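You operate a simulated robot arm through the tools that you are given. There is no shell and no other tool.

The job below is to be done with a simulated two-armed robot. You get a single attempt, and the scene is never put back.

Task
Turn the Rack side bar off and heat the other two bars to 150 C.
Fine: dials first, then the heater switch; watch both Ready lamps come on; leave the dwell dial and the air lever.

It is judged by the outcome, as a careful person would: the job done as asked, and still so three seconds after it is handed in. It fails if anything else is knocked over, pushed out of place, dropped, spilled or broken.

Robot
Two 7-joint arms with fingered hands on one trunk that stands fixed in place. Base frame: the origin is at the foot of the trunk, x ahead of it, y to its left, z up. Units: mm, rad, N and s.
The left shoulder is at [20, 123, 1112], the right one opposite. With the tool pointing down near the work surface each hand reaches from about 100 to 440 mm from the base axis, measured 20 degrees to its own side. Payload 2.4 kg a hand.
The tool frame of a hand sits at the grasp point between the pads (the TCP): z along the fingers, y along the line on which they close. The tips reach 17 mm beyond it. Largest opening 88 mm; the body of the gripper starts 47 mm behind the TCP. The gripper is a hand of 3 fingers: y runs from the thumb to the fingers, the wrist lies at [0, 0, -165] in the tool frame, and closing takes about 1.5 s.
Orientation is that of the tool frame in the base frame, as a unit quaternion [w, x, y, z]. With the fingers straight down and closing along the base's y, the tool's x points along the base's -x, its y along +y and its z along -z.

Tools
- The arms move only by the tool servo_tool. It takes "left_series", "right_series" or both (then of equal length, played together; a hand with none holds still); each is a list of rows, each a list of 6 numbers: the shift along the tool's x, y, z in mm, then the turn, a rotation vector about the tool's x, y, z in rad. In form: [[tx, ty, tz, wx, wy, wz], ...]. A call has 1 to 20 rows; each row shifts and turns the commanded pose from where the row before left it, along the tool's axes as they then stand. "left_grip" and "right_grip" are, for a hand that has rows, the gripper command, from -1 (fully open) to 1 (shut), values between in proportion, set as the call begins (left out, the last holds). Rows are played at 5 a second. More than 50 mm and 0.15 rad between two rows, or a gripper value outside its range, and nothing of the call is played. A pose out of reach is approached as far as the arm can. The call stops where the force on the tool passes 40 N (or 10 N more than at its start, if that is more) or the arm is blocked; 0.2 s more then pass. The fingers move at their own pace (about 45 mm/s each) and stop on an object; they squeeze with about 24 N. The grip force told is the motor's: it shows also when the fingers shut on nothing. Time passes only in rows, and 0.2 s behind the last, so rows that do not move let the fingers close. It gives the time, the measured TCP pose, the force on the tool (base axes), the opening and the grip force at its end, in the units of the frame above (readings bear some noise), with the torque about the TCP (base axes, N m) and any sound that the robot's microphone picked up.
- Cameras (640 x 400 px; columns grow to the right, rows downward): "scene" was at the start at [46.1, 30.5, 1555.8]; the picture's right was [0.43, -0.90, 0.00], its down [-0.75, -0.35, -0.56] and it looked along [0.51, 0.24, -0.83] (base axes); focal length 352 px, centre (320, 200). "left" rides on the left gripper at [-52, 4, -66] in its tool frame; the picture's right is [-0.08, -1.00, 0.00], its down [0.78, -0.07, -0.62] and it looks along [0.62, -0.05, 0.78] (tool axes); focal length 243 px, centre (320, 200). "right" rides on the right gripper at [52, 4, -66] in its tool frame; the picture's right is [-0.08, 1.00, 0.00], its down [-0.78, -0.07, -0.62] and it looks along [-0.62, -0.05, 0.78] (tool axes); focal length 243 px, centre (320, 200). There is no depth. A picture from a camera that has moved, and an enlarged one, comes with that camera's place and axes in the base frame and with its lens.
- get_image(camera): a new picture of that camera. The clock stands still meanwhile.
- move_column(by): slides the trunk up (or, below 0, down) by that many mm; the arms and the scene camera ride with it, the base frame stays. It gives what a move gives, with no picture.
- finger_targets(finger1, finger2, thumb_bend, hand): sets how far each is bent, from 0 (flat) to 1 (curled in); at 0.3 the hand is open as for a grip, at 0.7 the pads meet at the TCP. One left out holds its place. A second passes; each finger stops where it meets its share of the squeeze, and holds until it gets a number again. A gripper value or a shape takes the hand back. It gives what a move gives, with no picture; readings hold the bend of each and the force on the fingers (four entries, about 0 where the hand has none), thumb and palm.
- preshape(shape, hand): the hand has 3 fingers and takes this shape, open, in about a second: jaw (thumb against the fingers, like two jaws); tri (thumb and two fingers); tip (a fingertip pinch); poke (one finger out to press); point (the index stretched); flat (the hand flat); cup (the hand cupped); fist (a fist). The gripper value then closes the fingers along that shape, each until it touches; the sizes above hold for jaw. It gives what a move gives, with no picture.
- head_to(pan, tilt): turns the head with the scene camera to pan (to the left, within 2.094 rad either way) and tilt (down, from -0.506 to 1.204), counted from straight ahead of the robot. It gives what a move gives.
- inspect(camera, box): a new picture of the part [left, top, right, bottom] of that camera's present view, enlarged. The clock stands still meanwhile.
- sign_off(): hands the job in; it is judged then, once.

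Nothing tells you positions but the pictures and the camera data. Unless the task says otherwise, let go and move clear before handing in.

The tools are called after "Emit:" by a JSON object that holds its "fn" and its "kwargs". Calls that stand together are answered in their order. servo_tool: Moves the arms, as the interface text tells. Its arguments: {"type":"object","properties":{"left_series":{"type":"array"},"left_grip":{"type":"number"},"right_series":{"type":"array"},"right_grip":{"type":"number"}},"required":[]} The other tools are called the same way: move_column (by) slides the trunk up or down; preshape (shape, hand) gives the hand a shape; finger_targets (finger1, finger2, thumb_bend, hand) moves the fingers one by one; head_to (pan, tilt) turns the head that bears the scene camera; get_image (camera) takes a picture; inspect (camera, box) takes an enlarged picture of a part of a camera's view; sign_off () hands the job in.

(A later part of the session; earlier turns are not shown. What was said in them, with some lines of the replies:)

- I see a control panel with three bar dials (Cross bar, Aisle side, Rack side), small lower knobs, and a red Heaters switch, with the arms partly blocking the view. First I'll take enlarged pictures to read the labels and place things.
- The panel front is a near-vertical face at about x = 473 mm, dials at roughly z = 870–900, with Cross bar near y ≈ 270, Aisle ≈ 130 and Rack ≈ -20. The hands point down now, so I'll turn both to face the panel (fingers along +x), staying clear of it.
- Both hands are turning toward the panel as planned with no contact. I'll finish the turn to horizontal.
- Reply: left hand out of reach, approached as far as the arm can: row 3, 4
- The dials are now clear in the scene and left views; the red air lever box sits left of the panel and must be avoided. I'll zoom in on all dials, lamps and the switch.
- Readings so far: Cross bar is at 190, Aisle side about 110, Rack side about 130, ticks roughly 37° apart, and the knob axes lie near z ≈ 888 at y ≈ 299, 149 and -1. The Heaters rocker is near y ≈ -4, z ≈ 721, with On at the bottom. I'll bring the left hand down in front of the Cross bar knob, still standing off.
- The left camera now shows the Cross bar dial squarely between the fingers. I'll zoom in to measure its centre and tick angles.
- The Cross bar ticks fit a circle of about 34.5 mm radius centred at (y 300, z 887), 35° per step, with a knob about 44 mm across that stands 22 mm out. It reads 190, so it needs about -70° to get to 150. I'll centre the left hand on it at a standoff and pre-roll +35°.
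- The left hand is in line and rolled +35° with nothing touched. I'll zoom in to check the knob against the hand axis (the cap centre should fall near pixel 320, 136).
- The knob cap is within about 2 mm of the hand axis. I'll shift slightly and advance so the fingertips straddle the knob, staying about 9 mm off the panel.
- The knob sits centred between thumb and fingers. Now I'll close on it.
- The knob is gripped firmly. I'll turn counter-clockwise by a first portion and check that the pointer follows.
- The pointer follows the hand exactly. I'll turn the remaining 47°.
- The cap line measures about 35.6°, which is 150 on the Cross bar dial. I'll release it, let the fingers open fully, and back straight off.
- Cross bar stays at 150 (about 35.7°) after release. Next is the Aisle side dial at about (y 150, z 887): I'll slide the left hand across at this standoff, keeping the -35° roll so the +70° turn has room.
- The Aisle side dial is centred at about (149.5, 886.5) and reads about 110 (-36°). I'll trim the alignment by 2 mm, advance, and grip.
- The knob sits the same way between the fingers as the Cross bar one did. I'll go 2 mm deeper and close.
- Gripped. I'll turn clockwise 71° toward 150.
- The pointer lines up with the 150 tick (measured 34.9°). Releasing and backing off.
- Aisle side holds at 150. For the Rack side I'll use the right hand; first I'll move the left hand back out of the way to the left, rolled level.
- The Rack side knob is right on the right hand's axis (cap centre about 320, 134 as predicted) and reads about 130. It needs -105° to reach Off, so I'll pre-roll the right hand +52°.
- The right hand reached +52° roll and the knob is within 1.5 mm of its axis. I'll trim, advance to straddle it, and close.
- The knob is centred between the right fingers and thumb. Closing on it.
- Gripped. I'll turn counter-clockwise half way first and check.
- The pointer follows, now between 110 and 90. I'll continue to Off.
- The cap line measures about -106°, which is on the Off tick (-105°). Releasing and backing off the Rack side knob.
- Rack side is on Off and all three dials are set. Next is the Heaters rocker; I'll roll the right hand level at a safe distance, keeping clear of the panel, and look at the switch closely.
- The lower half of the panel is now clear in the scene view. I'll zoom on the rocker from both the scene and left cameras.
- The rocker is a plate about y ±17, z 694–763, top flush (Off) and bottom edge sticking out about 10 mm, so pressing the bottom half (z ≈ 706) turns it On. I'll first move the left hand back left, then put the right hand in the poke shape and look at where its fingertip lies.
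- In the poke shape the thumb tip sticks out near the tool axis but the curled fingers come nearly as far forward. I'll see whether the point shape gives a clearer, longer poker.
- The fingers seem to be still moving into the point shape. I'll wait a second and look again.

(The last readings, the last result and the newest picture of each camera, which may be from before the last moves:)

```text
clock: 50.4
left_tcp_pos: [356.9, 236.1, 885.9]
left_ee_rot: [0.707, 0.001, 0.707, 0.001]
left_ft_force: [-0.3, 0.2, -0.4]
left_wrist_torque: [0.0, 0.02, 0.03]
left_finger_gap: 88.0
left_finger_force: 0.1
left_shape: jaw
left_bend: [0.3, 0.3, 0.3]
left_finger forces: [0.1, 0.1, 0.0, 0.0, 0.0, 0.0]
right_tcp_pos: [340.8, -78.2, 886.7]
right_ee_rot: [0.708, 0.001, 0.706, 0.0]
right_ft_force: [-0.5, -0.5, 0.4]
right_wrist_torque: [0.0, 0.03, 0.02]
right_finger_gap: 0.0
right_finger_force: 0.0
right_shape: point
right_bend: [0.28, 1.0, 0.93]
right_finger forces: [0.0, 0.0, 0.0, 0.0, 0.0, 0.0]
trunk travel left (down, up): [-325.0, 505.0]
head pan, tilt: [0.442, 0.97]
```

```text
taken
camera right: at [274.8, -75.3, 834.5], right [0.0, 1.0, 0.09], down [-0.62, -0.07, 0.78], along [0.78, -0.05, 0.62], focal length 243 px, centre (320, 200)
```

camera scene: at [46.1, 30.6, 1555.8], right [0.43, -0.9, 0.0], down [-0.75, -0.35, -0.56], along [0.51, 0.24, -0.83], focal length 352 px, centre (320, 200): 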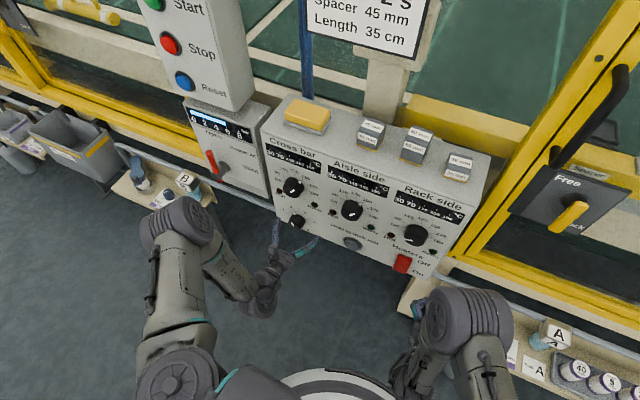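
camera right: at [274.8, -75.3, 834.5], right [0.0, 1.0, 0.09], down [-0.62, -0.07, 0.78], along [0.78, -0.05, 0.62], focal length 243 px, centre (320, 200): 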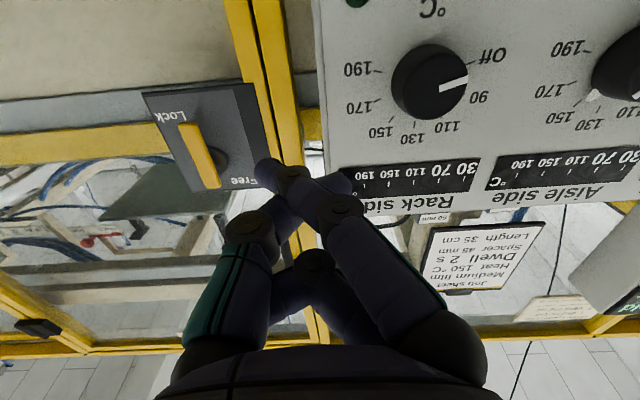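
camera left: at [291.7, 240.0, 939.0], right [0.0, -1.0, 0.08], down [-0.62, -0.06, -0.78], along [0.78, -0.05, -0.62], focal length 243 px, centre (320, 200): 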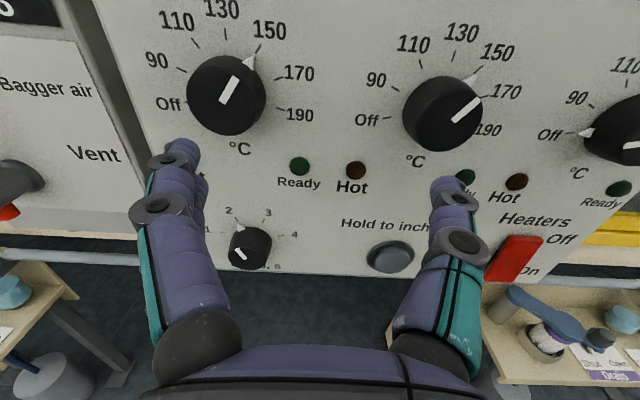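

The poke shape is the better choice, with the thumb tip leading close to the tool axis. I'll restore it, then lower the right hand to a standoff in front of the rocker's bottom half.

Emit:
{"fn": "preshape", "kwargs": {"hand": "right", "shape": "poke"}}

Emit:
{"fn": "servo_tool", "kwargs": {"right_series": [[25, 5, 0, 0, 0, 0], [25, 10, 0, 0, 0, 0], [25, 10, 0, 0, 0, 0], [25, 10, 0, 0, 0, 0], [25, 15, 0, 0, 0, 0], [25, 15, 0, 0, 0, 0], [25, 14, 0, 0, 0, 0], [5, 0, 10, 0, 0, 0], [0, 0, 15, 0, 0, 0], [0, 0, 0, 0, 0, 0]]}}

Emit:
{"fn": "get_image", "kwargs": {"camera": "scene"}}

Emit:
{"fn": "get_image", "kwargs": {"camera": "right"}}

Emit:
{"fn": "get_image", "kwargs": {"camera": "left"}}

```text
clock: 51.3
left_tcp_pos: [358.0, 237.2, 887.3]
left_ee_rot: [0.707, 0.001, 0.707, 0.001]
left_ft_force: [0.2, 0.0, 0.0]
left_wrist_torque: [0.01, 0.0, -0.01]
left_finger_gap: 88.2
left_finger_force: 0.0
left_shape: jaw
left_bend: [0.3, 0.3, 0.3]
left_finger forces: [0.0, 0.0, 0.1, 0.1, 0.0, 0.0]
right_tcp_pos: [339.8, -79.5, 887.2]
right_ee_rot: [0.707, 0.0, 0.707, 0.0]
right_ft_force: [0.6, 0.0, -0.2]
right_wrist_torque: [0.04, 0.0, 0.03]
right_finger_gap: 0.3
right_finger_force: 0.1
right_shape: poke
right_bend: [1.0, 1.0, 1.0]
right_finger forces: [0.1, 0.0, 0.1, 0.0, 0.1, 0.0]
trunk travel left (down, up): [-325.0, 505.0]
head pan, tilt: [0.442, 0.97]
```

```text
clock: 53.5
left_tcp_pos: [356.6, 236.3, 887.1]
left_ee_rot: [0.707, 0.001, 0.707, 0.0]
left_ft_force: [0.3, -0.1, -0.6]
left_wrist_torque: [-0.03, 0.01, -0.01]
left_finger_gap: 87.9
left_finger_force: 0.1
left_shape: jaw
left_bend: [0.3, 0.3, 0.3]
left_finger forces: [0.1, 0.0, 0.1, 0.0, 0.0, 0.1]
right_tcp_pos: [353.8, -9.3, 717.9]
right_ee_rot: [0.707, 0.001, 0.707, 0.001]
right_ft_force: [0.3, 0.3, -1.1]
right_wrist_torque: [0.01, 0.01, 0.01]
right_finger_gap: 0.0
right_finger_force: 0.0
right_shape: poke
right_bend: [1.0, 1.0, 1.0]
right_finger forces: [0.0, 0.0, 0.1, 0.1, 0.0, 0.0]
right hand out of reach, approached as far as the arm can: row 6, 8, 9
trunk travel left (down, up): [-325.0, 505.0]
head pan, tilt: [0.442, 0.97]
```

```text
taken
camera scene: at [45.9, 30.6, 1555.8], right [0.43, -0.9, 0.0], down [-0.75, -0.35, -0.56], along [0.51, 0.24, -0.83], focal length 352 px, centre (320, 200)
```

scene: 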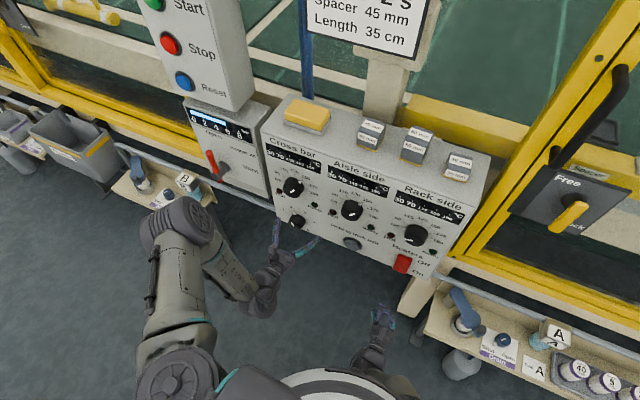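

```text
taken
camera right: at [288.0, -6.6, 666.2], right [0.0, 1.0, 0.09], down [-0.62, -0.07, 0.78], along [0.78, -0.05, 0.62], focal length 243 px, centre (320, 200)
```

right: 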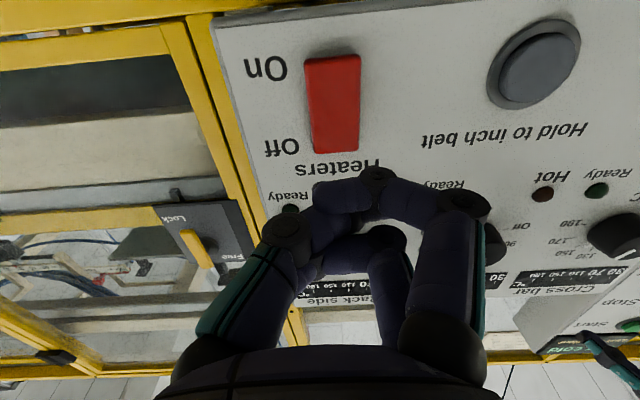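

```text
taken
camera left: at [291.6, 239.9, 939.1], right [0.0, -1.0, 0.08], down [-0.62, -0.06, -0.78], along [0.78, -0.05, -0.62], focal length 243 px, centre (320, 200)
```

left: 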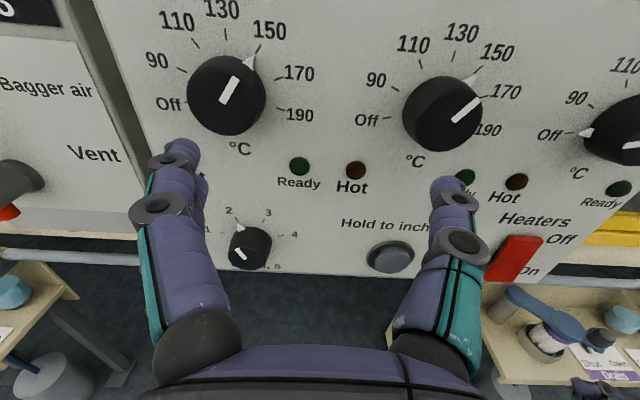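

The hand has gone to a plain fist and the arm is near its reach limit this low, so I'll change plan. I'll raise both hands, use the closed jaw (tips together on the axis) as the poker, and lower the trunk about 180 mm for comfortable reach.

Emit:
{"fn": "servo_tool", "kwargs": {"left_series": [[-20, 0, 0, 0, 0, 0], [-20, 0, 0, 0, 0, 0], [-20, 0, 0, 0, 0, 0], [-20, 0, 0, 0, 0, 0], [-20, 0, 0, 0, 0, 0], [0, 0, 0, 0, 0, 0], [0, 0, 0, 0, 0, 0]], "right_series": [[-28, 0, 0, 0, 0, 0], [-28, 0, 0, 0, 0, 0], [-28, 0, 0, 0, 0, 0], [-28, 0, 0, 0, 0, 0], [-28, 0, 0, 0, 0, 0], [-28, 0, 0, 0, 0, 0], [0, 0, 0, 0, 0, 0]]}}

Emit:
{"fn": "preshape", "kwargs": {"hand": "right", "shape": "jaw"}}

Emit:
{"fn": "get_image", "kwargs": {"camera": "right"}}

Emit:
{"fn": "get_image", "kwargs": {"camera": "scene"}}

```text
clock: 55.1
left_tcp_pos: [359.7, 235.7, 988.0]
left_ee_rot: [0.707, 0.001, 0.707, 0.001]
left_ft_force: [0.1, 0.5, -0.2]
left_wrist_torque: [0.01, -0.02, -0.01]
left_finger_gap: 88.2
left_finger_force: 0.1
left_shape: jaw
left_bend: [0.3, 0.3, 0.3]
left_finger forces: [0.0, 0.0, 0.1, 0.1, 0.1, 0.0]
right_tcp_pos: [356.8, -14.9, 886.4]
right_ee_rot: [0.707, 0.0, 0.707, 0.0]
right_ft_force: [0.8, 0.7, -0.2]
right_wrist_torque: [0.02, -0.05, 0.01]
right_finger_gap: 0.0
right_finger_force: 0.1
right_shape: poke
right_bend: [1.0, 1.0, 1.0]
right_finger forces: [0.1, 0.0, 0.0, 0.0, 0.1, 0.1]
right hand out of reach, approached as far as the arm can: row 1
trunk travel left (down, up): [-325.0, 505.0]
head pan, tilt: [0.442, 0.97]
```

```text
clock: 56.0
left_tcp_pos: [359.6, 236.3, 987.7]
left_ee_rot: [0.707, 0.001, 0.707, 0.002]
left_ft_force: [-0.5, -0.6, 1.1]
left_wrist_torque: [0.0, 0.03, -0.03]
left_finger_gap: 88.0
left_finger_force: 0.0
left_shape: jaw
left_bend: [0.3, 0.3, 0.3]
left_finger forces: [0.0, 0.1, 0.0, 0.0, 0.0, 0.1]
right_tcp_pos: [356.0, -14.7, 886.2]
right_ee_rot: [0.707, 0.001, 0.707, 0.0]
right_ft_force: [-0.2, -1.7, 0.5]
right_wrist_torque: [0.02, 0.0, -0.04]
right_finger_gap: 88.0
right_finger_force: 0.1
right_shape: jaw
right_bend: [0.3, 0.3, 0.3]
right_finger forces: [0.0, 0.0, 0.0, 0.0, 0.1, 0.1]
trunk travel left (down, up): [-325.0, 505.0]
head pan, tilt: [0.442, 0.97]
```

```text
taken
camera right: at [291.2, -11.4, 834.4], right [0.0, 1.0, 0.09], down [-0.62, -0.07, 0.78], along [0.78, -0.05, 0.62], focal length 243 px, centre (320, 200)
```

right: 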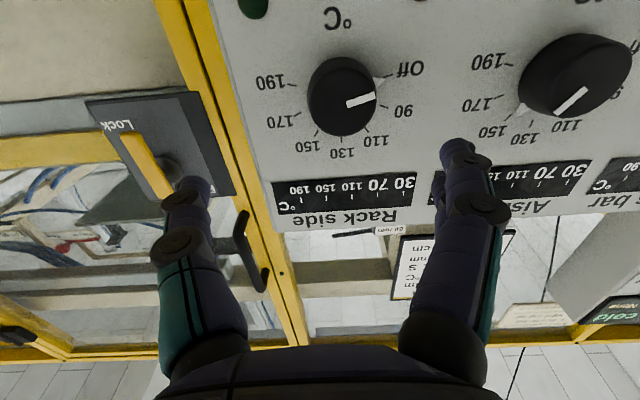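

```text
taken
camera scene: at [46.1, 30.7, 1555.8], right [0.43, -0.9, 0.0], down [-0.75, -0.35, -0.56], along [0.51, 0.24, -0.83], focal length 352 px, centre (320, 200)
```

scene: 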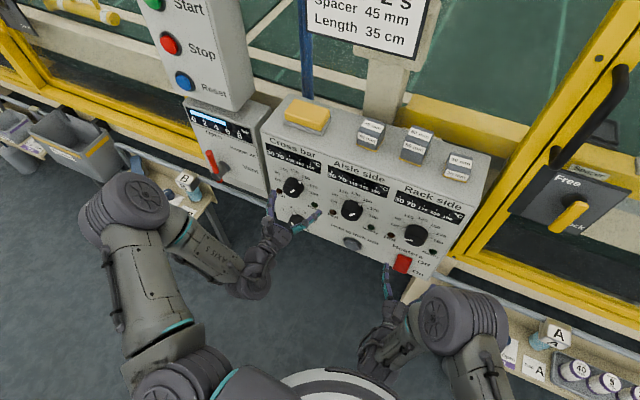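

Both hands are up and clear. I'll close the right jaw into a poker and lower the trunk in two steps.

Emit:
{"fn": "servo_tool", "kwargs": {"right_series": [[0, 0, 0, 0, 0, 0], [0, 0, 0, 0, 0, 0], [0, 0, 0, 0, 0, 0], [0, 0, 0, 0, 0, 0], [0, 0, 0, 0, 0, 0], [0, 0, 0, 0, 0, 0], [0, 0, 0, 0, 0, 0], [0, 0, 0, 0, 0, 0], [0, 0, 0, 0, 0, 0]], "right_grip": 1}}

Emit:
{"fn": "move_column", "kwargs": {"by": -90}}

Emit:
{"fn": "get_image", "kwargs": {"camera": "scene"}}

Emit:
{"fn": "get_image", "kwargs": {"camera": "right"}}

```text
clock: 58.0
left_tcp_pos: [359.1, 236.7, 988.0]
left_ee_rot: [0.707, 0.001, 0.707, 0.001]
left_ft_force: [-0.6, 0.4, -0.2]
left_wrist_torque: [0.01, -0.01, 0.0]
left_finger_gap: 88.1
left_finger_force: 0.0
left_shape: jaw
left_bend: [0.3, 0.3, 0.3]
left_finger forces: [0.0, 0.0, 0.0, 0.0, 0.1, 0.0]
right_tcp_pos: [357.3, -15.1, 886.5]
right_ee_rot: [0.708, 0.0, 0.707, 0.001]
right_ft_force: [0.1, -0.4, -0.8]
right_wrist_torque: [0.0, -0.01, 0.0]
right_finger_gap: 0.0
right_finger_force: 23.8
right_shape: jaw
right_bend: [0.66, 0.66, 0.8]
right_finger forces: [0.0, 0.0, 0.1, 0.1, 0.0, 0.1]
trunk travel left (down, up): [-325.0, 505.0]
head pan, tilt: [0.442, 0.97]
```

```text
clock: 59.2
left_tcp_pos: [359.3, 236.2, 898.6]
left_ee_rot: [0.707, 0.001, 0.707, 0.001]
left_ft_force: [0.0, -0.8, 0.3]
left_wrist_torque: [0.0, -0.02, 0.02]
left_finger_gap: 88.0
left_finger_force: 0.0
left_shape: jaw
left_bend: [0.3, 0.3, 0.3]
left_finger forces: [0.0, 0.0, 0.0, 0.0, 0.1, 0.0]
right_tcp_pos: [357.2, -14.8, 797.2]
right_ee_rot: [0.708, 0.001, 0.707, 0.0]
right_ft_force: [-0.3, 0.1, 0.4]
right_wrist_torque: [-0.01, 0.0, 0.01]
right_finger_gap: 0.1
right_finger_force: 23.8
right_shape: jaw
right_bend: [0.66, 0.66, 0.8]
right_finger forces: [0.0, 0.1, 0.0, 0.0, 0.0, 0.1]
trunk travel left (down, up): [-235.0, 595.0]
head pan, tilt: [0.442, 0.97]
```

```text
taken
camera scene: at [46.0, 30.6, 1465.9], right [0.43, -0.9, 0.0], down [-0.75, -0.35, -0.56], along [0.51, 0.24, -0.83], focal length 352 px, centre (320, 200)
```

scene: 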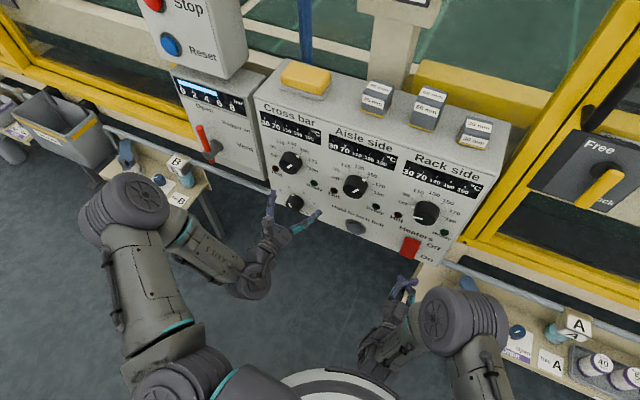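

```text
taken
camera right: at [291.2, -11.4, 744.5], right [0.0, 1.0, 0.09], down [-0.62, -0.07, 0.78], along [0.78, -0.05, 0.62], focal length 243 px, centre (320, 200)
```

right: 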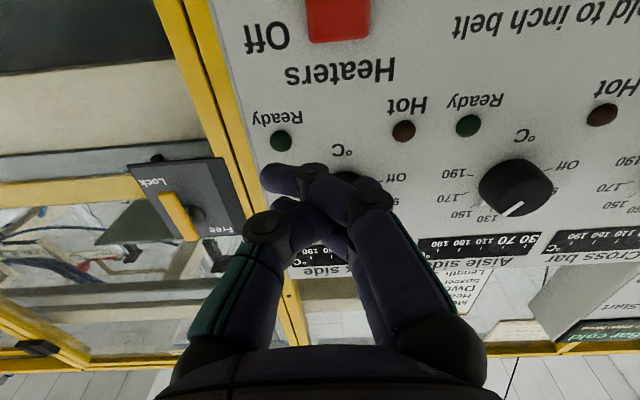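

Shut fully, the fingers cross over each other, so I'll open the jaw a little (about 6 mm) to have the tips side by side, and lower the trunk the other 90 mm.

Emit:
{"fn": "servo_tool", "kwargs": {"right_series": [[0, 0, 0, 0, 0, 0], [0, 0, 0, 0, 0, 0], [0, 0, 0, 0, 0, 0], [0, 0, 0, 0, 0, 0]], "right_grip": 0.85}}

Emit:
{"fn": "move_column", "kwargs": {"by": -90}}

Emit:
{"fn": "get_image", "kwargs": {"camera": "scene"}}

Emit:
{"fn": "get_image", "kwargs": {"camera": "right"}}

Emit:
{"fn": "get_image", "kwargs": {"camera": "left"}}

```text
clock: 60.2
left_tcp_pos: [359.5, 237.2, 898.8]
left_ee_rot: [0.707, 0.001, 0.707, 0.002]
left_ft_force: [0.5, -0.3, 0.6]
left_wrist_torque: [0.03, 0.01, 0.02]
left_finger_gap: 87.9
left_finger_force: 0.1
left_shape: jaw
left_bend: [0.3, 0.3, 0.3]
left_finger forces: [0.0, 0.0, 0.0, 0.1, 0.1, 0.1]
right_tcp_pos: [357.8, -14.7, 796.7]
right_ee_rot: [0.708, 0.001, 0.707, 0.001]
right_ft_force: [-0.2, 0.2, -1.1]
right_wrist_torque: [-0.02, 0.01, 0.01]
right_finger_gap: 0.1
right_finger_force: 0.1
right_shape: jaw
right_bend: [0.74, 0.74, 0.78]
right_finger forces: [0.1, 0.1, 0.0, 0.1, 0.0, 0.0]
trunk travel left (down, up): [-235.0, 595.0]
head pan, tilt: [0.442, 0.97]
```

```text
clock: 61.5
left_tcp_pos: [358.4, 237.0, 808.6]
left_ee_rot: [0.707, 0.001, 0.707, 0.0]
left_ft_force: [-0.4, -0.5, -0.4]
left_wrist_torque: [0.01, 0.02, 0.02]
left_finger_gap: 87.9
left_finger_force: 0.0
left_shape: jaw
left_bend: [0.3, 0.3, 0.3]
left_finger forces: [0.0, 0.1, 0.0, 0.0, 0.0, 0.1]
right_tcp_pos: [357.8, -16.2, 706.7]
right_ee_rot: [0.707, 0.0, 0.707, 0.001]
right_ft_force: [0.1, 0.2, 0.8]
right_wrist_torque: [-0.03, -0.03, 0.0]
right_finger_gap: 0.1
right_finger_force: 0.1
right_shape: jaw
right_bend: [0.74, 0.74, 0.78]
right_finger forces: [0.0, 0.0, 0.0, 0.0, 0.1, 0.0]
trunk travel left (down, up): [-145.0, 685.0]
head pan, tilt: [0.442, 0.97]
```

```text
taken
camera scene: at [46.0, 30.6, 1375.9], right [0.43, -0.9, 0.0], down [-0.75, -0.35, -0.56], along [0.51, 0.24, -0.83], focal length 352 px, centre (320, 200)
```

scene: 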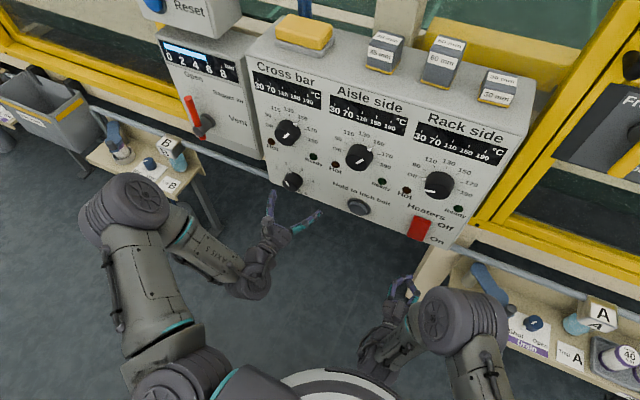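

```text
taken
camera right: at [291.2, -11.4, 654.5], right [0.0, 1.0, 0.09], down [-0.62, -0.07, 0.78], along [0.78, -0.05, 0.62], focal length 243 px, centre (320, 200)
```

right: 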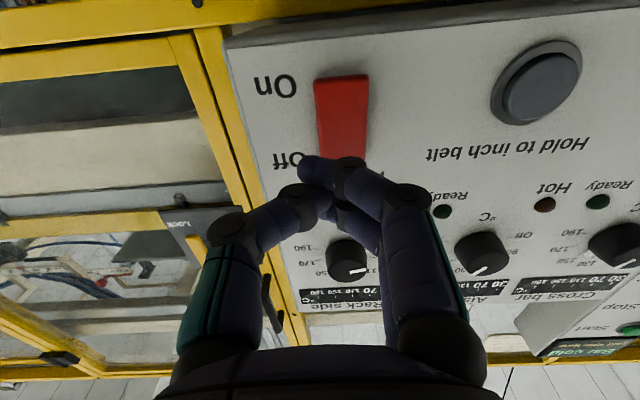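

```text
taken
camera left: at [292.8, 239.9, 860.3], right [0.0, -1.0, 0.08], down [-0.62, -0.06, -0.78], along [0.78, -0.05, -0.62], focal length 243 px, centre (320, 200)
```

left: 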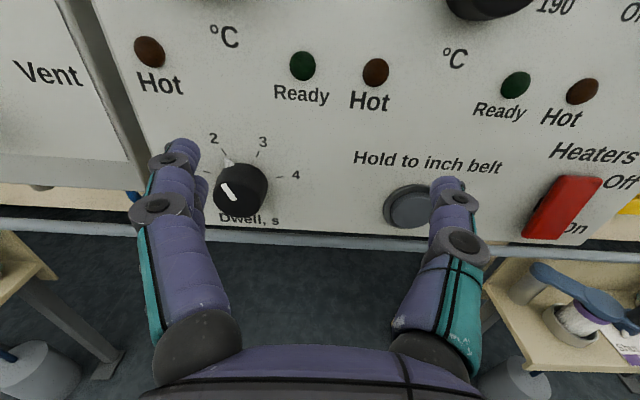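

The tips still cross. I'll set the fingers individually to just short of meeting.

Emit:
{"fn": "finger_targets", "kwargs": {"hand": "right", "finger1": 0.62, "finger2": 0.62, "thumb_bend": 0.62}}

Emit:
{"fn": "get_image", "kwargs": {"camera": "right"}}

Emit:
{"fn": "inspect", "kwargs": {"camera": "scene", "box": [350, 190, 500, 350]}}

```text
clock: 62.5
left_tcp_pos: [357.8, 236.3, 806.3]
left_ee_rot: [0.707, 0.002, 0.707, 0.001]
left_ft_force: [-0.2, -0.3, 0.2]
left_wrist_torque: [0.0, 0.03, -0.02]
left_finger_gap: 88.1
left_finger_force: 0.1
left_shape: jaw
left_bend: [0.3, 0.3, 0.3]
left_finger forces: [0.0, 0.0, 0.0, 0.1, 0.0, 0.0]
right_tcp_pos: [356.8, -16.2, 707.6]
right_ee_rot: [0.708, 0.0, 0.707, 0.001]
right_ft_force: [0.6, -0.6, -0.9]
right_wrist_torque: [0.03, 0.02, 0.0]
right_finger_gap: 13.6
right_finger_force: 0.0
right_shape: fingers
right_bend: [0.62, 0.62, 0.62]
right_finger forces: [0.0, 0.0, 0.0, 0.0, 0.1, 0.1]
trunk travel left (down, up): [-145.0, 685.0]
head pan, tilt: [0.442, 0.97]
```

```text
taken
camera right: at [291.2, -11.4, 654.5], right [0.0, 1.0, 0.09], down [-0.62, -0.07, 0.78], along [0.78, -0.05, 0.62], focal length 243 px, centre (320, 200)
```

right: 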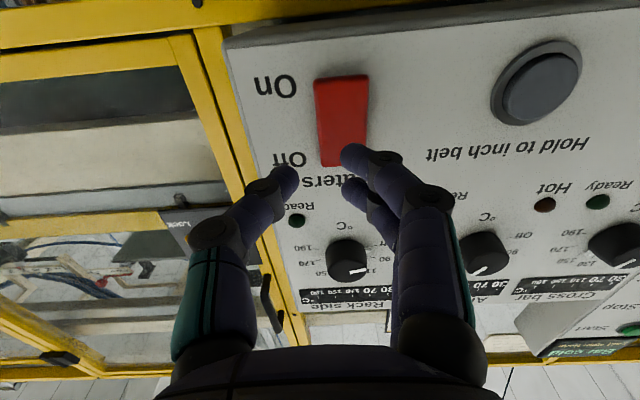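

```text
2.50 times, centred on (425, 270) of scene
camera zoom: at [46.1, 30.6, 1375.8], right [0.43, -0.9, 0.0], down [-0.75, -0.35, -0.56], along [0.51, 0.24, -0.83], focal length 879 px, centre (58, 25)
```

zoom: 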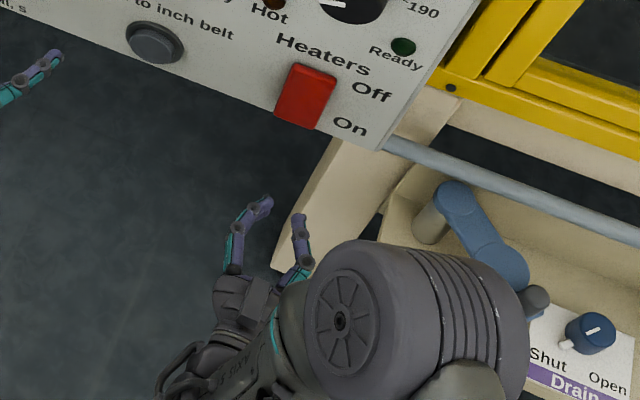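

Now there is a 14 mm gap; I'll close that to about 4 mm, then move the tips to a spot 15 mm in front of the rocker's bottom half.

Emit:
{"fn": "finger_targets", "kwargs": {"hand": "right", "finger1": 0.675, "finger2": 0.675, "thumb_bend": 0.675}}

Emit:
{"fn": "servo_tool", "kwargs": {"right_series": [[4, 4, 15, 0, 0, 0], [4, 4, 15, 0, 0, 0], [3, 4, 15, 0, 0, 0], [2, 4, 15, 0, 0, 0], [0, 0, 13, 0, 0, 0], [0, 0, 0, 0, 0, 0], [0, 0, 0, 0, 0, 0]]}}

Emit:
{"fn": "get_image", "kwargs": {"camera": "right"}}

Emit:
{"fn": "inspect", "kwargs": {"camera": "scene", "box": [360, 180, 480, 290]}}

Emit:
{"fn": "get_image", "kwargs": {"camera": "left"}}

```text
clock: 63.5
left_tcp_pos: [358.8, 235.4, 806.2]
left_ee_rot: [0.707, 0.002, 0.707, 0.001]
left_ft_force: [0.2, 0.3, 0.6]
left_wrist_torque: [-0.03, -0.03, 0.02]
left_finger_gap: 88.2
left_finger_force: 0.0
left_shape: jaw
left_bend: [0.3, 0.3, 0.3]
left_finger forces: [0.0, 0.0, 0.0, 0.0, 0.0, 0.0]
right_tcp_pos: [357.6, -15.5, 707.3]
right_ee_rot: [0.708, 0.001, 0.707, 0.0]
right_ft_force: [0.4, 0.3, 0.7]
right_wrist_torque: [-0.03, -0.01, 0.01]
right_finger_gap: 4.6
right_finger_force: 0.1
right_shape: fingers
right_bend: [0.67, 0.67, 0.67]
right_finger forces: [0.0, 0.0, 0.0, 0.0, 0.1, 0.1]
trunk travel left (down, up): [-145.0, 685.0]
head pan, tilt: [0.442, 0.97]
```

```text
clock: 65.1
left_tcp_pos: [359.9, 236.9, 807.4]
left_ee_rot: [0.707, 0.001, 0.707, 0.001]
left_ft_force: [-0.6, -0.2, 0.4]
left_wrist_torque: [-0.01, -0.01, 0.03]
left_finger_gap: 88.0
left_finger_force: 0.1
left_shape: jaw
left_bend: [0.3, 0.3, 0.3]
left_finger forces: [0.1, 0.0, 0.1, 0.1, 0.0, 0.1]
right_tcp_pos: [429.5, 1.7, 692.7]
right_ee_rot: [0.708, 0.001, 0.706, 0.0]
right_ft_force: [0.0, -0.4, 0.0]
right_wrist_torque: [-0.02, 0.01, 0.0]
right_finger_gap: 4.3
right_finger_force: 0.0
right_shape: fingers
right_bend: [0.67, 0.67, 0.67]
right_finger forces: [0.0, 0.0, 0.0, 0.0, 0.1, 0.0]
trunk travel left (down, up): [-145.0, 685.0]
head pan, tilt: [0.442, 0.97]
```

```text
taken
camera right: at [364.1, 4.6, 640.7], right [0.0, 1.0, 0.09], down [-0.62, -0.07, 0.78], along [0.78, -0.05, 0.62], focal length 243 px, centre (320, 200)
```

right: 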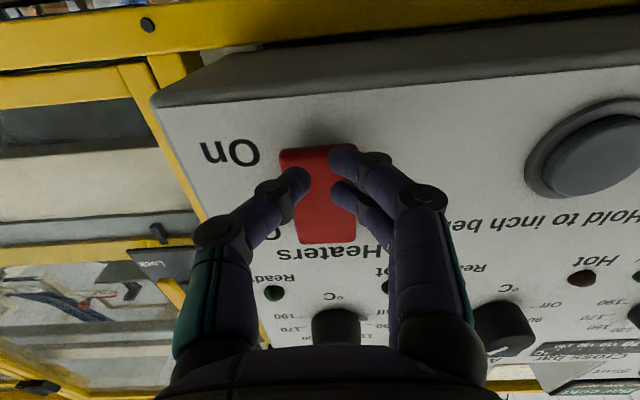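

```text
3.64 times, centred on (420, 235) of scene
camera zoom: at [46.1, 30.6, 1375.8], right [0.43, -0.9, 0.0], down [-0.75, -0.35, -0.56], along [0.51, 0.24, -0.83], focal length 1279 px, centre (-44, 73)
```

zoom: 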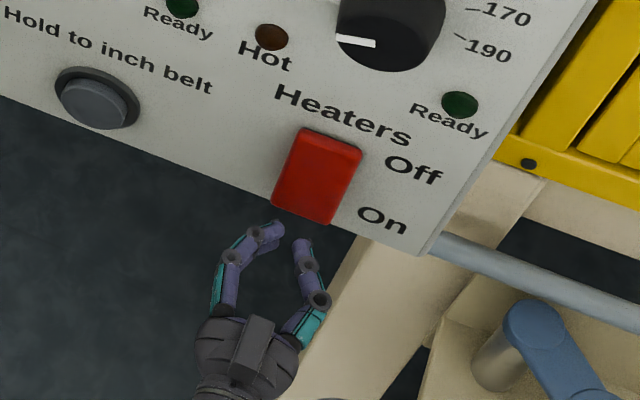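

```text
taken
camera left: at [292.9, 240.0, 860.2], right [0.0, -1.0, 0.08], down [-0.62, -0.06, -0.78], along [0.78, -0.05, -0.62], focal length 243 px, centre (320, 200)
```

left: 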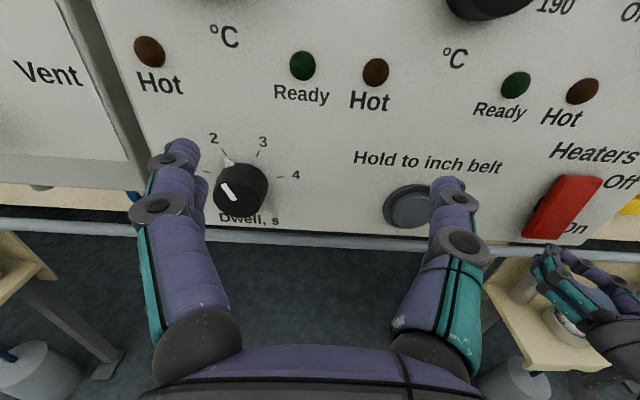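

The tips are lined up with the lower half of the rocker (bottom edge z ≈ 691). I'll nudge up 3 mm and press forward slowly.

Emit:
{"fn": "servo_tool", "kwargs": {"right_series": [[-3, 0, 4, 0, 0, 0], [0, 0, 4, 0, 0, 0], [0, 0, 3, 0, 0, 0], [0, 0, 3, 0, 0, 0], [0, 0, 2, 0, 0, 0], [0, 0, 2, 0, 0, 0], [0, 0, 2, 0, 0, 0]]}}

Emit:
{"fn": "get_image", "kwargs": {"camera": "right"}}

Emit:
{"fn": "inspect", "kwargs": {"camera": "scene", "box": [360, 180, 480, 290]}}

```text
clock: 66.7
left_tcp_pos: [358.3, 237.9, 807.8]
left_ee_rot: [0.707, 0.001, 0.707, 0.001]
left_ft_force: [0.9, -0.1, 0.0]
left_wrist_torque: [0.0, 0.01, -0.02]
left_finger_gap: 88.2
left_finger_force: 0.1
left_shape: jaw
left_bend: [0.3, 0.3, 0.3]
left_finger forces: [0.1, 0.0, 0.1, 0.0, 0.1, 0.0]
right_tcp_pos: [449.8, 1.7, 696.1]
right_ee_rot: [0.707, 0.0, 0.707, 0.0]
right_ft_force: [-11.3, 1.2, -0.7]
right_wrist_torque: [0.01, -0.05, 0.05]
right_finger_gap: 4.0
right_finger_force: 6.1
right_shape: fingers
right_bend: [0.67, 0.7, 0.67]
right_finger forces: [0.1, 6.8, 0.1, 0.0, 4.4, 0.0]
trunk travel left (down, up): [-145.0, 685.0]
head pan, tilt: [0.442, 0.97]
```

```text
taken
camera right: at [383.7, 4.9, 644.7], right [0.0, 1.0, 0.09], down [-0.62, -0.07, 0.78], along [0.78, -0.05, 0.62], focal length 243 px, centre (320, 200)
```

right: 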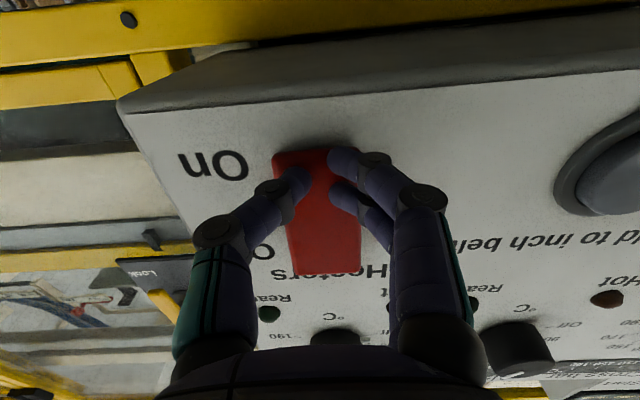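

```text
3.64 times, centred on (420, 235) of scene
camera zoom: at [44.8, 30.7, 1375.9], right [0.43, -0.9, 0.0], down [-0.75, -0.35, -0.57], along [0.51, 0.24, -0.82], focal length 1279 px, centre (-44, 73)
```

zoom: 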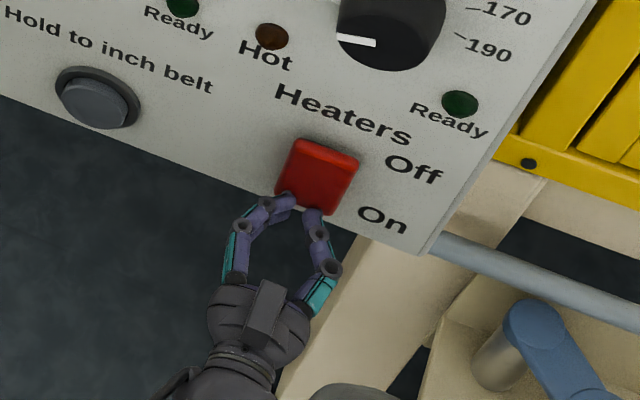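

The rocker has tilted, with its top edge now coming out, at only about 11 N. I'll press a little further to be sure it is fully over, then back off.

Emit:
{"fn": "servo_tool", "kwargs": {"right_series": [[0, 0, 1.5, 0, 0, 0], [0, 0, 1.5, 0, 0, 0], [0, 0, 0, 0, 0, 0]]}}

Emit:
{"fn": "inspect", "kwargs": {"camera": "scene", "box": [360, 180, 480, 290]}}

```text
clock: 67.5
left_tcp_pos: [357.4, 236.8, 809.0]
left_ee_rot: [0.708, 0.001, 0.707, 0.001]
left_ft_force: [0.0, 0.2, -0.2]
left_wrist_torque: [-0.01, 0.01, -0.02]
left_finger_gap: 87.6
left_finger_force: 0.0
left_shape: jaw
left_bend: [0.3, 0.3, 0.3]
left_finger forces: [0.0, 0.0, 0.1, 0.0, 0.0, 0.0]
right_tcp_pos: [451.2, 1.2, 696.3]
right_ee_rot: [0.707, 0.0, 0.708, 0.001]
right_ft_force: [-35.8, -0.9, -8.8]
right_wrist_torque: [-0.01, -0.09, -0.13]
right_finger_gap: 4.2
right_finger_force: 18.0
right_shape: fingers
right_bend: [0.67, 0.72, 0.71]
right_finger forces: [1.9, 13.9, 0.0, 0.1, 20.3, 0.0]
trunk travel left (down, up): [-145.0, 685.0]
head pan, tilt: [0.442, 0.97]
```

```text
3.64 times, centred on (420, 235) of scene
camera zoom: at [42.5, 30.6, 1375.9], right [0.43, -0.9, 0.0], down [-0.74, -0.35, -0.57], along [0.51, 0.24, -0.82], focal length 1279 px, centre (-44, 73)
```

zoom: 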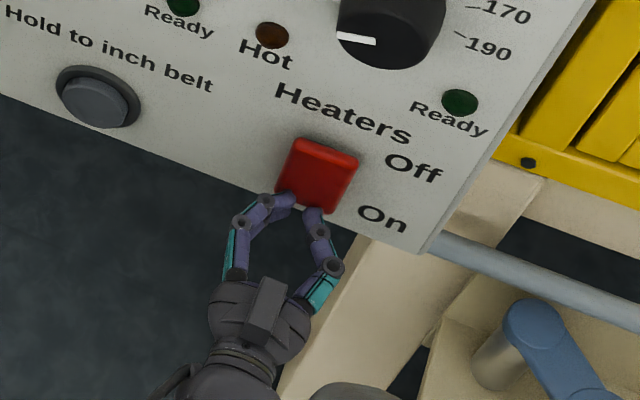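

It now resists at 36 N, so the rocker is hard over. Backing straight off.

Emit:
{"fn": "servo_tool", "kwargs": {"right_series": [[0, 0, -4, 0, 0, 0], [0, 0, -6, 0, 0, 0], [0, 0, -12, 0, 0, 0], [0, 0, -15, 0, 0, 0], [0, 0, -15, 0, 0, 0], [0, 0, -15, 0, 0, 0], [0, 0, -15, 0, 0, 0], [0, 0, 0, 0, 0, 0]]}}

Emit:
{"fn": "get_image", "kwargs": {"camera": "scene"}}

Emit:
{"fn": "inspect", "kwargs": {"camera": "scene", "box": [360, 180, 480, 290]}}

Emit:
{"fn": "inspect", "kwargs": {"camera": "scene", "box": [240, 60, 400, 220]}}

```text
clock: 69.3
left_tcp_pos: [358.6, 236.0, 806.5]
left_ee_rot: [0.707, 0.001, 0.707, 0.002]
left_ft_force: [-1.5, 0.6, -0.3]
left_wrist_torque: [0.0, 0.02, -0.01]
left_finger_gap: 88.1
left_finger_force: 0.1
left_shape: jaw
left_bend: [0.3, 0.3, 0.3]
left_finger forces: [0.0, 0.0, 0.0, 0.0, 0.0, 0.0]
right_tcp_pos: [370.3, -0.6, 696.7]
right_ee_rot: [0.707, 0.0, 0.707, 0.001]
right_ft_force: [0.8, 0.6, 0.8]
right_wrist_torque: [-0.01, 0.02, 0.03]
right_finger_gap: 3.6
right_finger_force: 0.0
right_shape: fingers
right_bend: [0.67, 0.67, 0.67]
right_finger forces: [0.1, 0.1, 0.0, 0.0, 0.1, 0.0]
trunk travel left (down, up): [-145.0, 685.0]
head pan, tilt: [0.442, 0.97]
```

```text
taken
camera scene: at [46.0, 30.6, 1375.8], right [0.43, -0.9, 0.0], down [-0.75, -0.35, -0.56], along [0.51, 0.24, -0.83], focal length 352 px, centre (320, 200)
```

scene: 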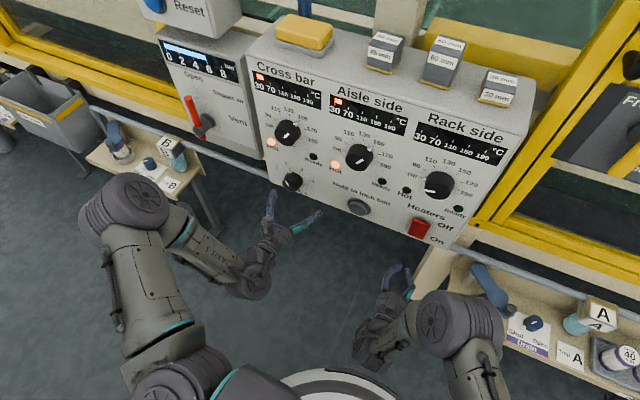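

```text
3.64 times, centred on (420, 235) of scene
camera zoom: at [46.0, 30.6, 1375.8], right [0.43, -0.9, 0.0], down [-0.75, -0.35, -0.56], along [0.51, 0.24, -0.83], focal length 1279 px, centre (-44, 73)
```

zoom: 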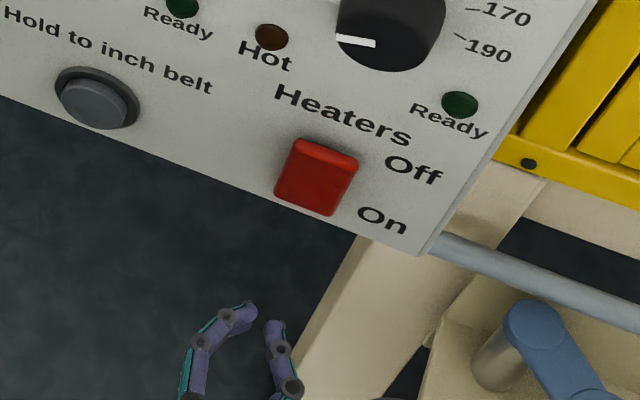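

```text
2.50 times, centred on (320, 140) of scene
camera zoom: at [46.0, 30.6, 1375.8], right [0.43, -0.9, 0.0], down [-0.75, -0.35, -0.56], along [0.51, 0.24, -0.83], focal length 879 px, centre (320, 350)
```

zoom: 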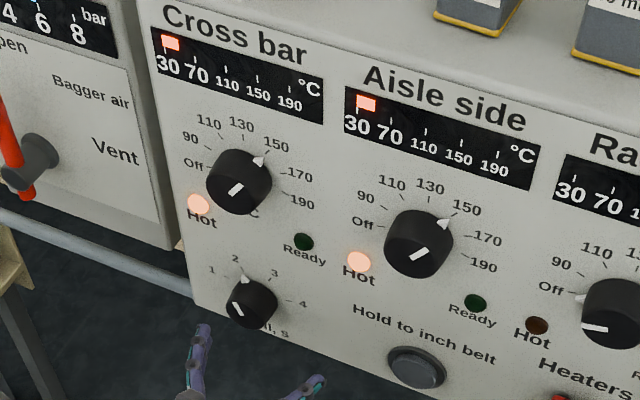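

The heaters are on: the Cross bar and Aisle side Hot lamps are lit and their gauges are rising, while Rack side stays dark. Now I'll wait, watching for the two Ready lamps.

Emit:
{"fn": "servo_tool", "kwargs": {"right_series": [[0, 0, 0, 0, 0, 0], [0, 0, 0, 0, 0, 0], [0, 0, 0, 0, 0, 0], [0, 0, 0, 0, 0, 0], [0, 0, 0, 0, 0, 0], [0, 0, 0, 0, 0, 0], [0, 0, 0, 0, 0, 0], [0, 0, 0, 0, 0, 0], [0, 0, 0, 0, 0, 0], [0, 0, 0, 0, 0, 0], [0, 0, 0, 0, 0, 0], [0, 0, 0, 0, 0, 0], [0, 0, 0, 0, 0, 0], [0, 0, 0, 0, 0, 0], [0, 0, 0, 0, 0, 0], [0, 0, 0, 0, 0, 0], [0, 0, 0, 0, 0, 0], [0, 0, 0, 0, 0, 0], [0, 0, 0, 0, 0, 0], [0, 0, 0, 0, 0, 0]]}}

Emit:
{"fn": "servo_tool", "kwargs": {"right_series": [[0, 0, 0, 0, 0, 0], [0, 0, 0, 0, 0, 0], [0, 0, 0, 0, 0, 0], [0, 0, 0, 0, 0, 0], [0, 0, 0, 0, 0, 0], [0, 0, 0, 0, 0, 0], [0, 0, 0, 0, 0, 0], [0, 0, 0, 0, 0, 0], [0, 0, 0, 0, 0, 0], [0, 0, 0, 0, 0, 0], [0, 0, 0, 0, 0, 0], [0, 0, 0, 0, 0, 0], [0, 0, 0, 0, 0, 0], [0, 0, 0, 0, 0, 0], [0, 0, 0, 0, 0, 0], [0, 0, 0, 0, 0, 0], [0, 0, 0, 0, 0, 0], [0, 0, 0, 0, 0, 0], [0, 0, 0, 0, 0, 0], [0, 0, 0, 0, 0, 0]]}}

Emit:
{"fn": "inspect", "kwargs": {"camera": "scene", "box": [240, 60, 520, 240]}}

```text
clock: 73.5
left_tcp_pos: [359.3, 236.7, 807.7]
left_ee_rot: [0.707, 0.001, 0.707, 0.001]
left_ft_force: [-0.2, -0.1, 0.1]
left_wrist_torque: [-0.02, 0.0, 0.0]
left_finger_gap: 88.2
left_finger_force: 0.0
left_shape: jaw
left_bend: [0.3, 0.3, 0.3]
left_finger forces: [0.0, 0.0, 0.0, 0.0, 0.0, 0.1]
right_tcp_pos: [370.8, 0.2, 696.6]
right_ee_rot: [0.708, 0.001, 0.707, 0.0]
right_ft_force: [0.4, 0.2, -0.8]
right_wrist_torque: [0.02, -0.01, -0.02]
right_finger_gap: 3.8
right_finger_force: 0.1
right_shape: fingers
right_bend: [0.67, 0.67, 0.67]
right_finger forces: [0.0, 0.0, 0.0, 0.0, 0.0, 0.0]
trunk travel left (down, up): [-145.0, 685.0]
head pan, tilt: [0.442, 0.97]
```

```text
clock: 77.7
left_tcp_pos: [360.1, 236.1, 808.1]
left_ee_rot: [0.707, 0.001, 0.707, 0.001]
left_ft_force: [-1.0, 0.1, -0.4]
left_wrist_torque: [0.04, 0.02, -0.02]
left_finger_gap: 87.8
left_finger_force: 0.1
left_shape: jaw
left_bend: [0.3, 0.3, 0.3]
left_finger forces: [0.0, 0.0, 0.0, 0.0, 0.1, 0.0]
right_tcp_pos: [371.4, -0.2, 696.6]
right_ee_rot: [0.707, 0.001, 0.707, 0.0]
right_ft_force: [0.0, 0.8, -0.2]
right_wrist_torque: [0.01, 0.01, -0.01]
right_finger_gap: 4.0
right_finger_force: 0.0
right_shape: fingers
right_bend: [0.67, 0.67, 0.67]
right_finger forces: [0.0, 0.1, 0.0, 0.1, 0.1, 0.1]
trunk travel left (down, up): [-145.0, 685.0]
head pan, tilt: [0.442, 0.97]
```

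```text
2.22 times, centred on (380, 150) of scene
camera zoom: at [46.1, 30.6, 1375.8], right [0.43, -0.9, 0.0], down [-0.75, -0.35, -0.56], along [0.51, 0.24, -0.83], focal length 782 px, centre (187, 311)
```

zoom: 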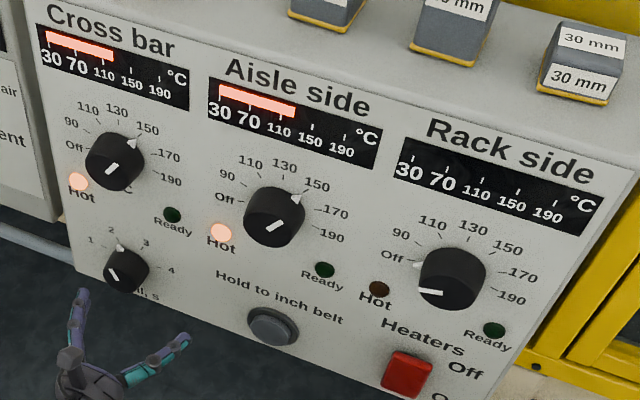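

The gauges are at roughly 120–130 and climbing, so I'll keep waiting.

Emit:
{"fn": "servo_tool", "kwargs": {"right_series": [[0, 0, 0, 0, 0, 0], [0, 0, 0, 0, 0, 0], [0, 0, 0, 0, 0, 0], [0, 0, 0, 0, 0, 0], [0, 0, 0, 0, 0, 0], [0, 0, 0, 0, 0, 0], [0, 0, 0, 0, 0, 0], [0, 0, 0, 0, 0, 0], [0, 0, 0, 0, 0, 0], [0, 0, 0, 0, 0, 0], [0, 0, 0, 0, 0, 0], [0, 0, 0, 0, 0, 0], [0, 0, 0, 0, 0, 0], [0, 0, 0, 0, 0, 0], [0, 0, 0, 0, 0, 0], [0, 0, 0, 0, 0, 0], [0, 0, 0, 0, 0, 0], [0, 0, 0, 0, 0, 0], [0, 0, 0, 0, 0, 0], [0, 0, 0, 0, 0, 0]]}}

Emit:
{"fn": "inspect", "kwargs": {"camera": "scene", "box": [240, 60, 520, 240]}}

Emit:
{"fn": "servo_tool", "kwargs": {"right_series": [[0, 0, 0, 0, 0, 0], [0, 0, 0, 0, 0, 0], [0, 0, 0, 0, 0, 0], [0, 0, 0, 0, 0, 0], [0, 0, 0, 0, 0, 0], [0, 0, 0, 0, 0, 0], [0, 0, 0, 0, 0, 0], [0, 0, 0, 0, 0, 0], [0, 0, 0, 0, 0, 0], [0, 0, 0, 0, 0, 0], [0, 0, 0, 0, 0, 0], [0, 0, 0, 0, 0, 0], [0, 0, 0, 0, 0, 0], [0, 0, 0, 0, 0, 0], [0, 0, 0, 0, 0, 0], [0, 0, 0, 0, 0, 0], [0, 0, 0, 0, 0, 0], [0, 0, 0, 0, 0, 0], [0, 0, 0, 0, 0, 0], [0, 0, 0, 0, 0, 0]]}}

Emit:
{"fn": "inspect", "kwargs": {"camera": "scene", "box": [240, 60, 520, 240]}}

```text
clock: 81.9
left_tcp_pos: [359.2, 235.4, 807.1]
left_ee_rot: [0.707, 0.001, 0.707, 0.002]
left_ft_force: [-1.1, -0.4, 0.3]
left_wrist_torque: [-0.02, 0.01, 0.02]
left_finger_gap: 87.9
left_finger_force: 0.1
left_shape: jaw
left_bend: [0.3, 0.3, 0.3]
left_finger forces: [0.1, 0.1, 0.1, 0.1, 0.0, 0.0]
right_tcp_pos: [371.0, 0.6, 696.9]
right_ee_rot: [0.707, 0.001, 0.707, 0.0]
right_ft_force: [0.3, -0.3, 0.4]
right_wrist_torque: [-0.01, 0.02, 0.02]
right_finger_gap: 3.9
right_finger_force: 0.2
right_shape: fingers
right_bend: [0.67, 0.67, 0.67]
right_finger forces: [0.0, 0.1, 0.0, 0.1, 0.0, 0.0]
trunk travel left (down, up): [-145.0, 685.0]
head pan, tilt: [0.442, 0.97]
```

```text
2.22 times, centred on (380, 150) of scene
camera zoom: at [46.1, 30.6, 1375.8], right [0.43, -0.9, 0.0], down [-0.75, -0.35, -0.56], along [0.51, 0.24, -0.83], focal length 782 px, centre (187, 311)
```

zoom: 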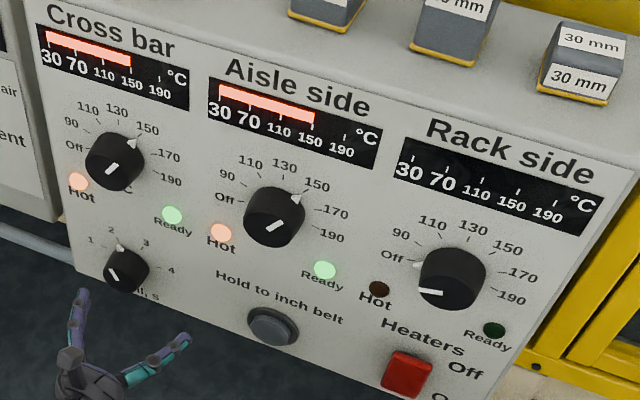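

```text
clock: 86.1
left_tcp_pos: [359.4, 236.5, 808.3]
left_ee_rot: [0.707, 0.001, 0.707, 0.0]
left_ft_force: [0.0, 1.0, 0.1]
left_wrist_torque: [-0.02, 0.03, -0.03]
left_finger_gap: 88.0
left_finger_force: 0.0
left_shape: jaw
left_bend: [0.3, 0.3, 0.3]
left_finger forces: [0.0, 0.0, 0.0, 0.0, 0.0, 0.1]
right_tcp_pos: [371.9, 0.4, 697.9]
right_ee_rot: [0.708, 0.0, 0.707, 0.001]
right_ft_force: [0.1, 0.4, 0.3]
right_wrist_torque: [0.0, 0.0, -0.01]
right_finger_gap: 3.7
right_finger_force: 0.1
right_shape: fingers
right_bend: [0.67, 0.67, 0.67]
right_finger forces: [0.0, 0.1, 0.0, 0.0, 0.0, 0.1]
trunk travel left (down, up): [-145.0, 685.0]
head pan, tilt: [0.442, 0.97]
```

```text
2.22 times, centred on (380, 150) of scene
camera zoom: at [46.1, 30.6, 1375.8], right [0.43, -0.9, 0.0], down [-0.75, -0.35, -0.56], along [0.51, 0.24, -0.83], focal length 782 px, centre (187, 311)
```

zoom: 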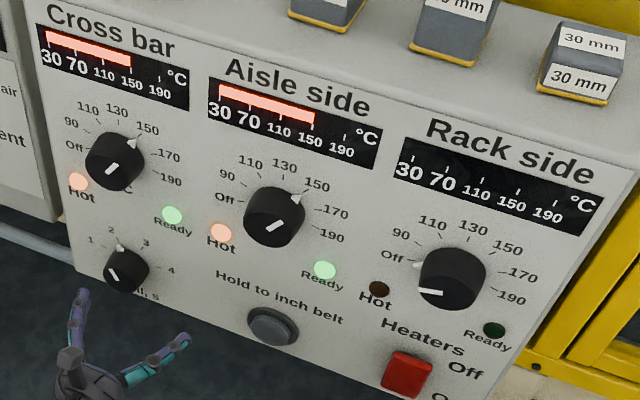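

Both Ready lamps are lit and both gauges are steady at 150, with Rack side off. I'll check the fine detail of gauges, dwell dial and air lever before handing in.

Emit:
{"fn": "inspect", "kwargs": {"camera": "scene", "box": [240, 60, 340, 130]}}

Emit:
{"fn": "inspect", "kwargs": {"camera": "scene", "box": [320, 80, 420, 150]}}

Emit:
{"fn": "inspect", "kwargs": {"camera": "scene", "box": [150, 30, 310, 200]}}

Emit:
{"fn": "get_image", "kwargs": {"camera": "scene"}}

```text
5.71 times, centred on (290, 95) of scene
camera zoom: at [46.1, 30.6, 1375.8], right [0.43, -0.9, 0.0], down [-0.75, -0.35, -0.56], along [0.51, 0.24, -0.83], focal length 2010 px, centre (491, 800)
```

zoom: 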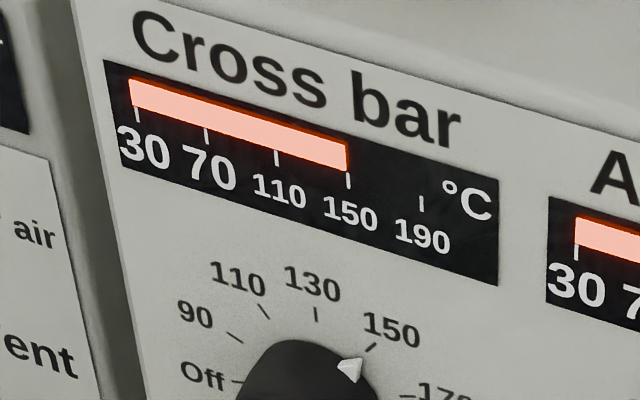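

```text
5.71 times, centred on (370, 115) of scene
camera zoom: at [46.1, 30.6, 1375.8], right [0.43, -0.9, 0.0], down [-0.75, -0.35, -0.56], along [0.51, 0.24, -0.83], focal length 2010 px, centre (34, 686)
```

zoom: 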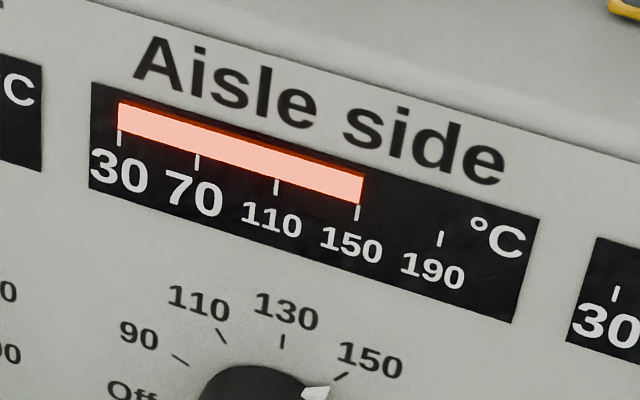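

```text
2.35 times, centred on (230, 115) of scene
camera zoom: at [46.1, 30.6, 1375.8], right [0.43, -0.9, 0.0], down [-0.75, -0.35, -0.56], along [0.51, 0.24, -0.83], focal length 828 px, centre (532, 400)
```

zoom: 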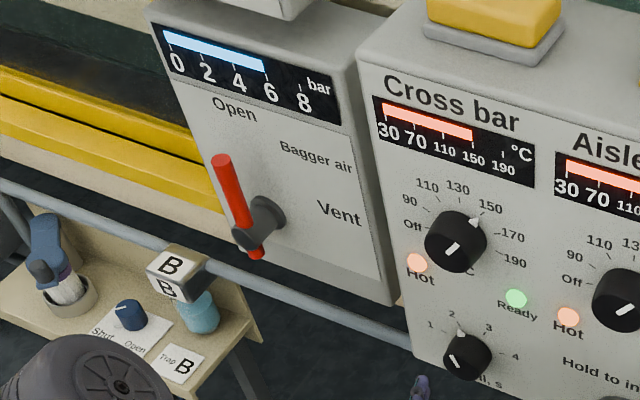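

```text
taken
camera scene: at [46.1, 30.6, 1375.8], right [0.43, -0.9, 0.0], down [-0.75, -0.35, -0.56], along [0.51, 0.24, -0.83], focal length 352 px, centre (320, 200)
```

scene: 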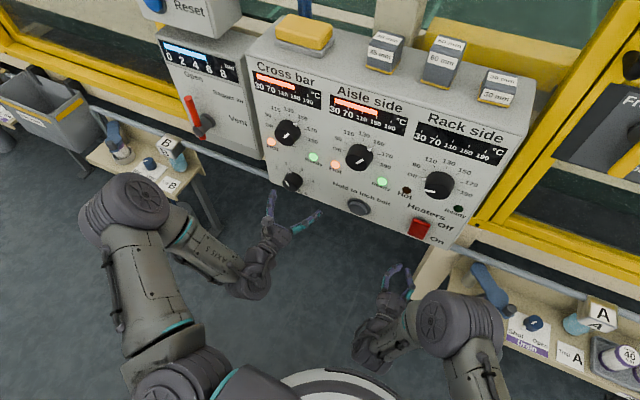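

Both bars hold at 150 °C with both Ready lamps lit and the Heaters switch On. Rack side is off, and the dwell dial (2 s) and air lever are as they were. Both hands are clear of the panel, so I'm handing in.

Emit:
{"fn": "sign_off", "kwargs": {}}

```text
The job is handed in.
```

The job is done and handed in: the Rack side bar is off, and the Cross bar and Aisle side bars are at 150 °C. I haven't had the judge's result back.

- **Dials:** I set these first. Cross bar went from 190 to 150, Aisle side from about 110 to 150, and Rack side from about 130 to Off.
- **Heater switch:** I pressed it to On after the dials. The Hot lamps came on for the Cross bar and Aisle side only.
- **Ready lamps:** Both came on. The two gauges then held at 150 for about four seconds, to within a degree or two by eye.
- **Left alone:** The dwell dial is still at 2 s and the air lever is where it was. I saw nothing knocked over or moved, and both hands were clear of the panel when I handed in.

I lowered the trunk 180 mm to reach the switch and left it there.
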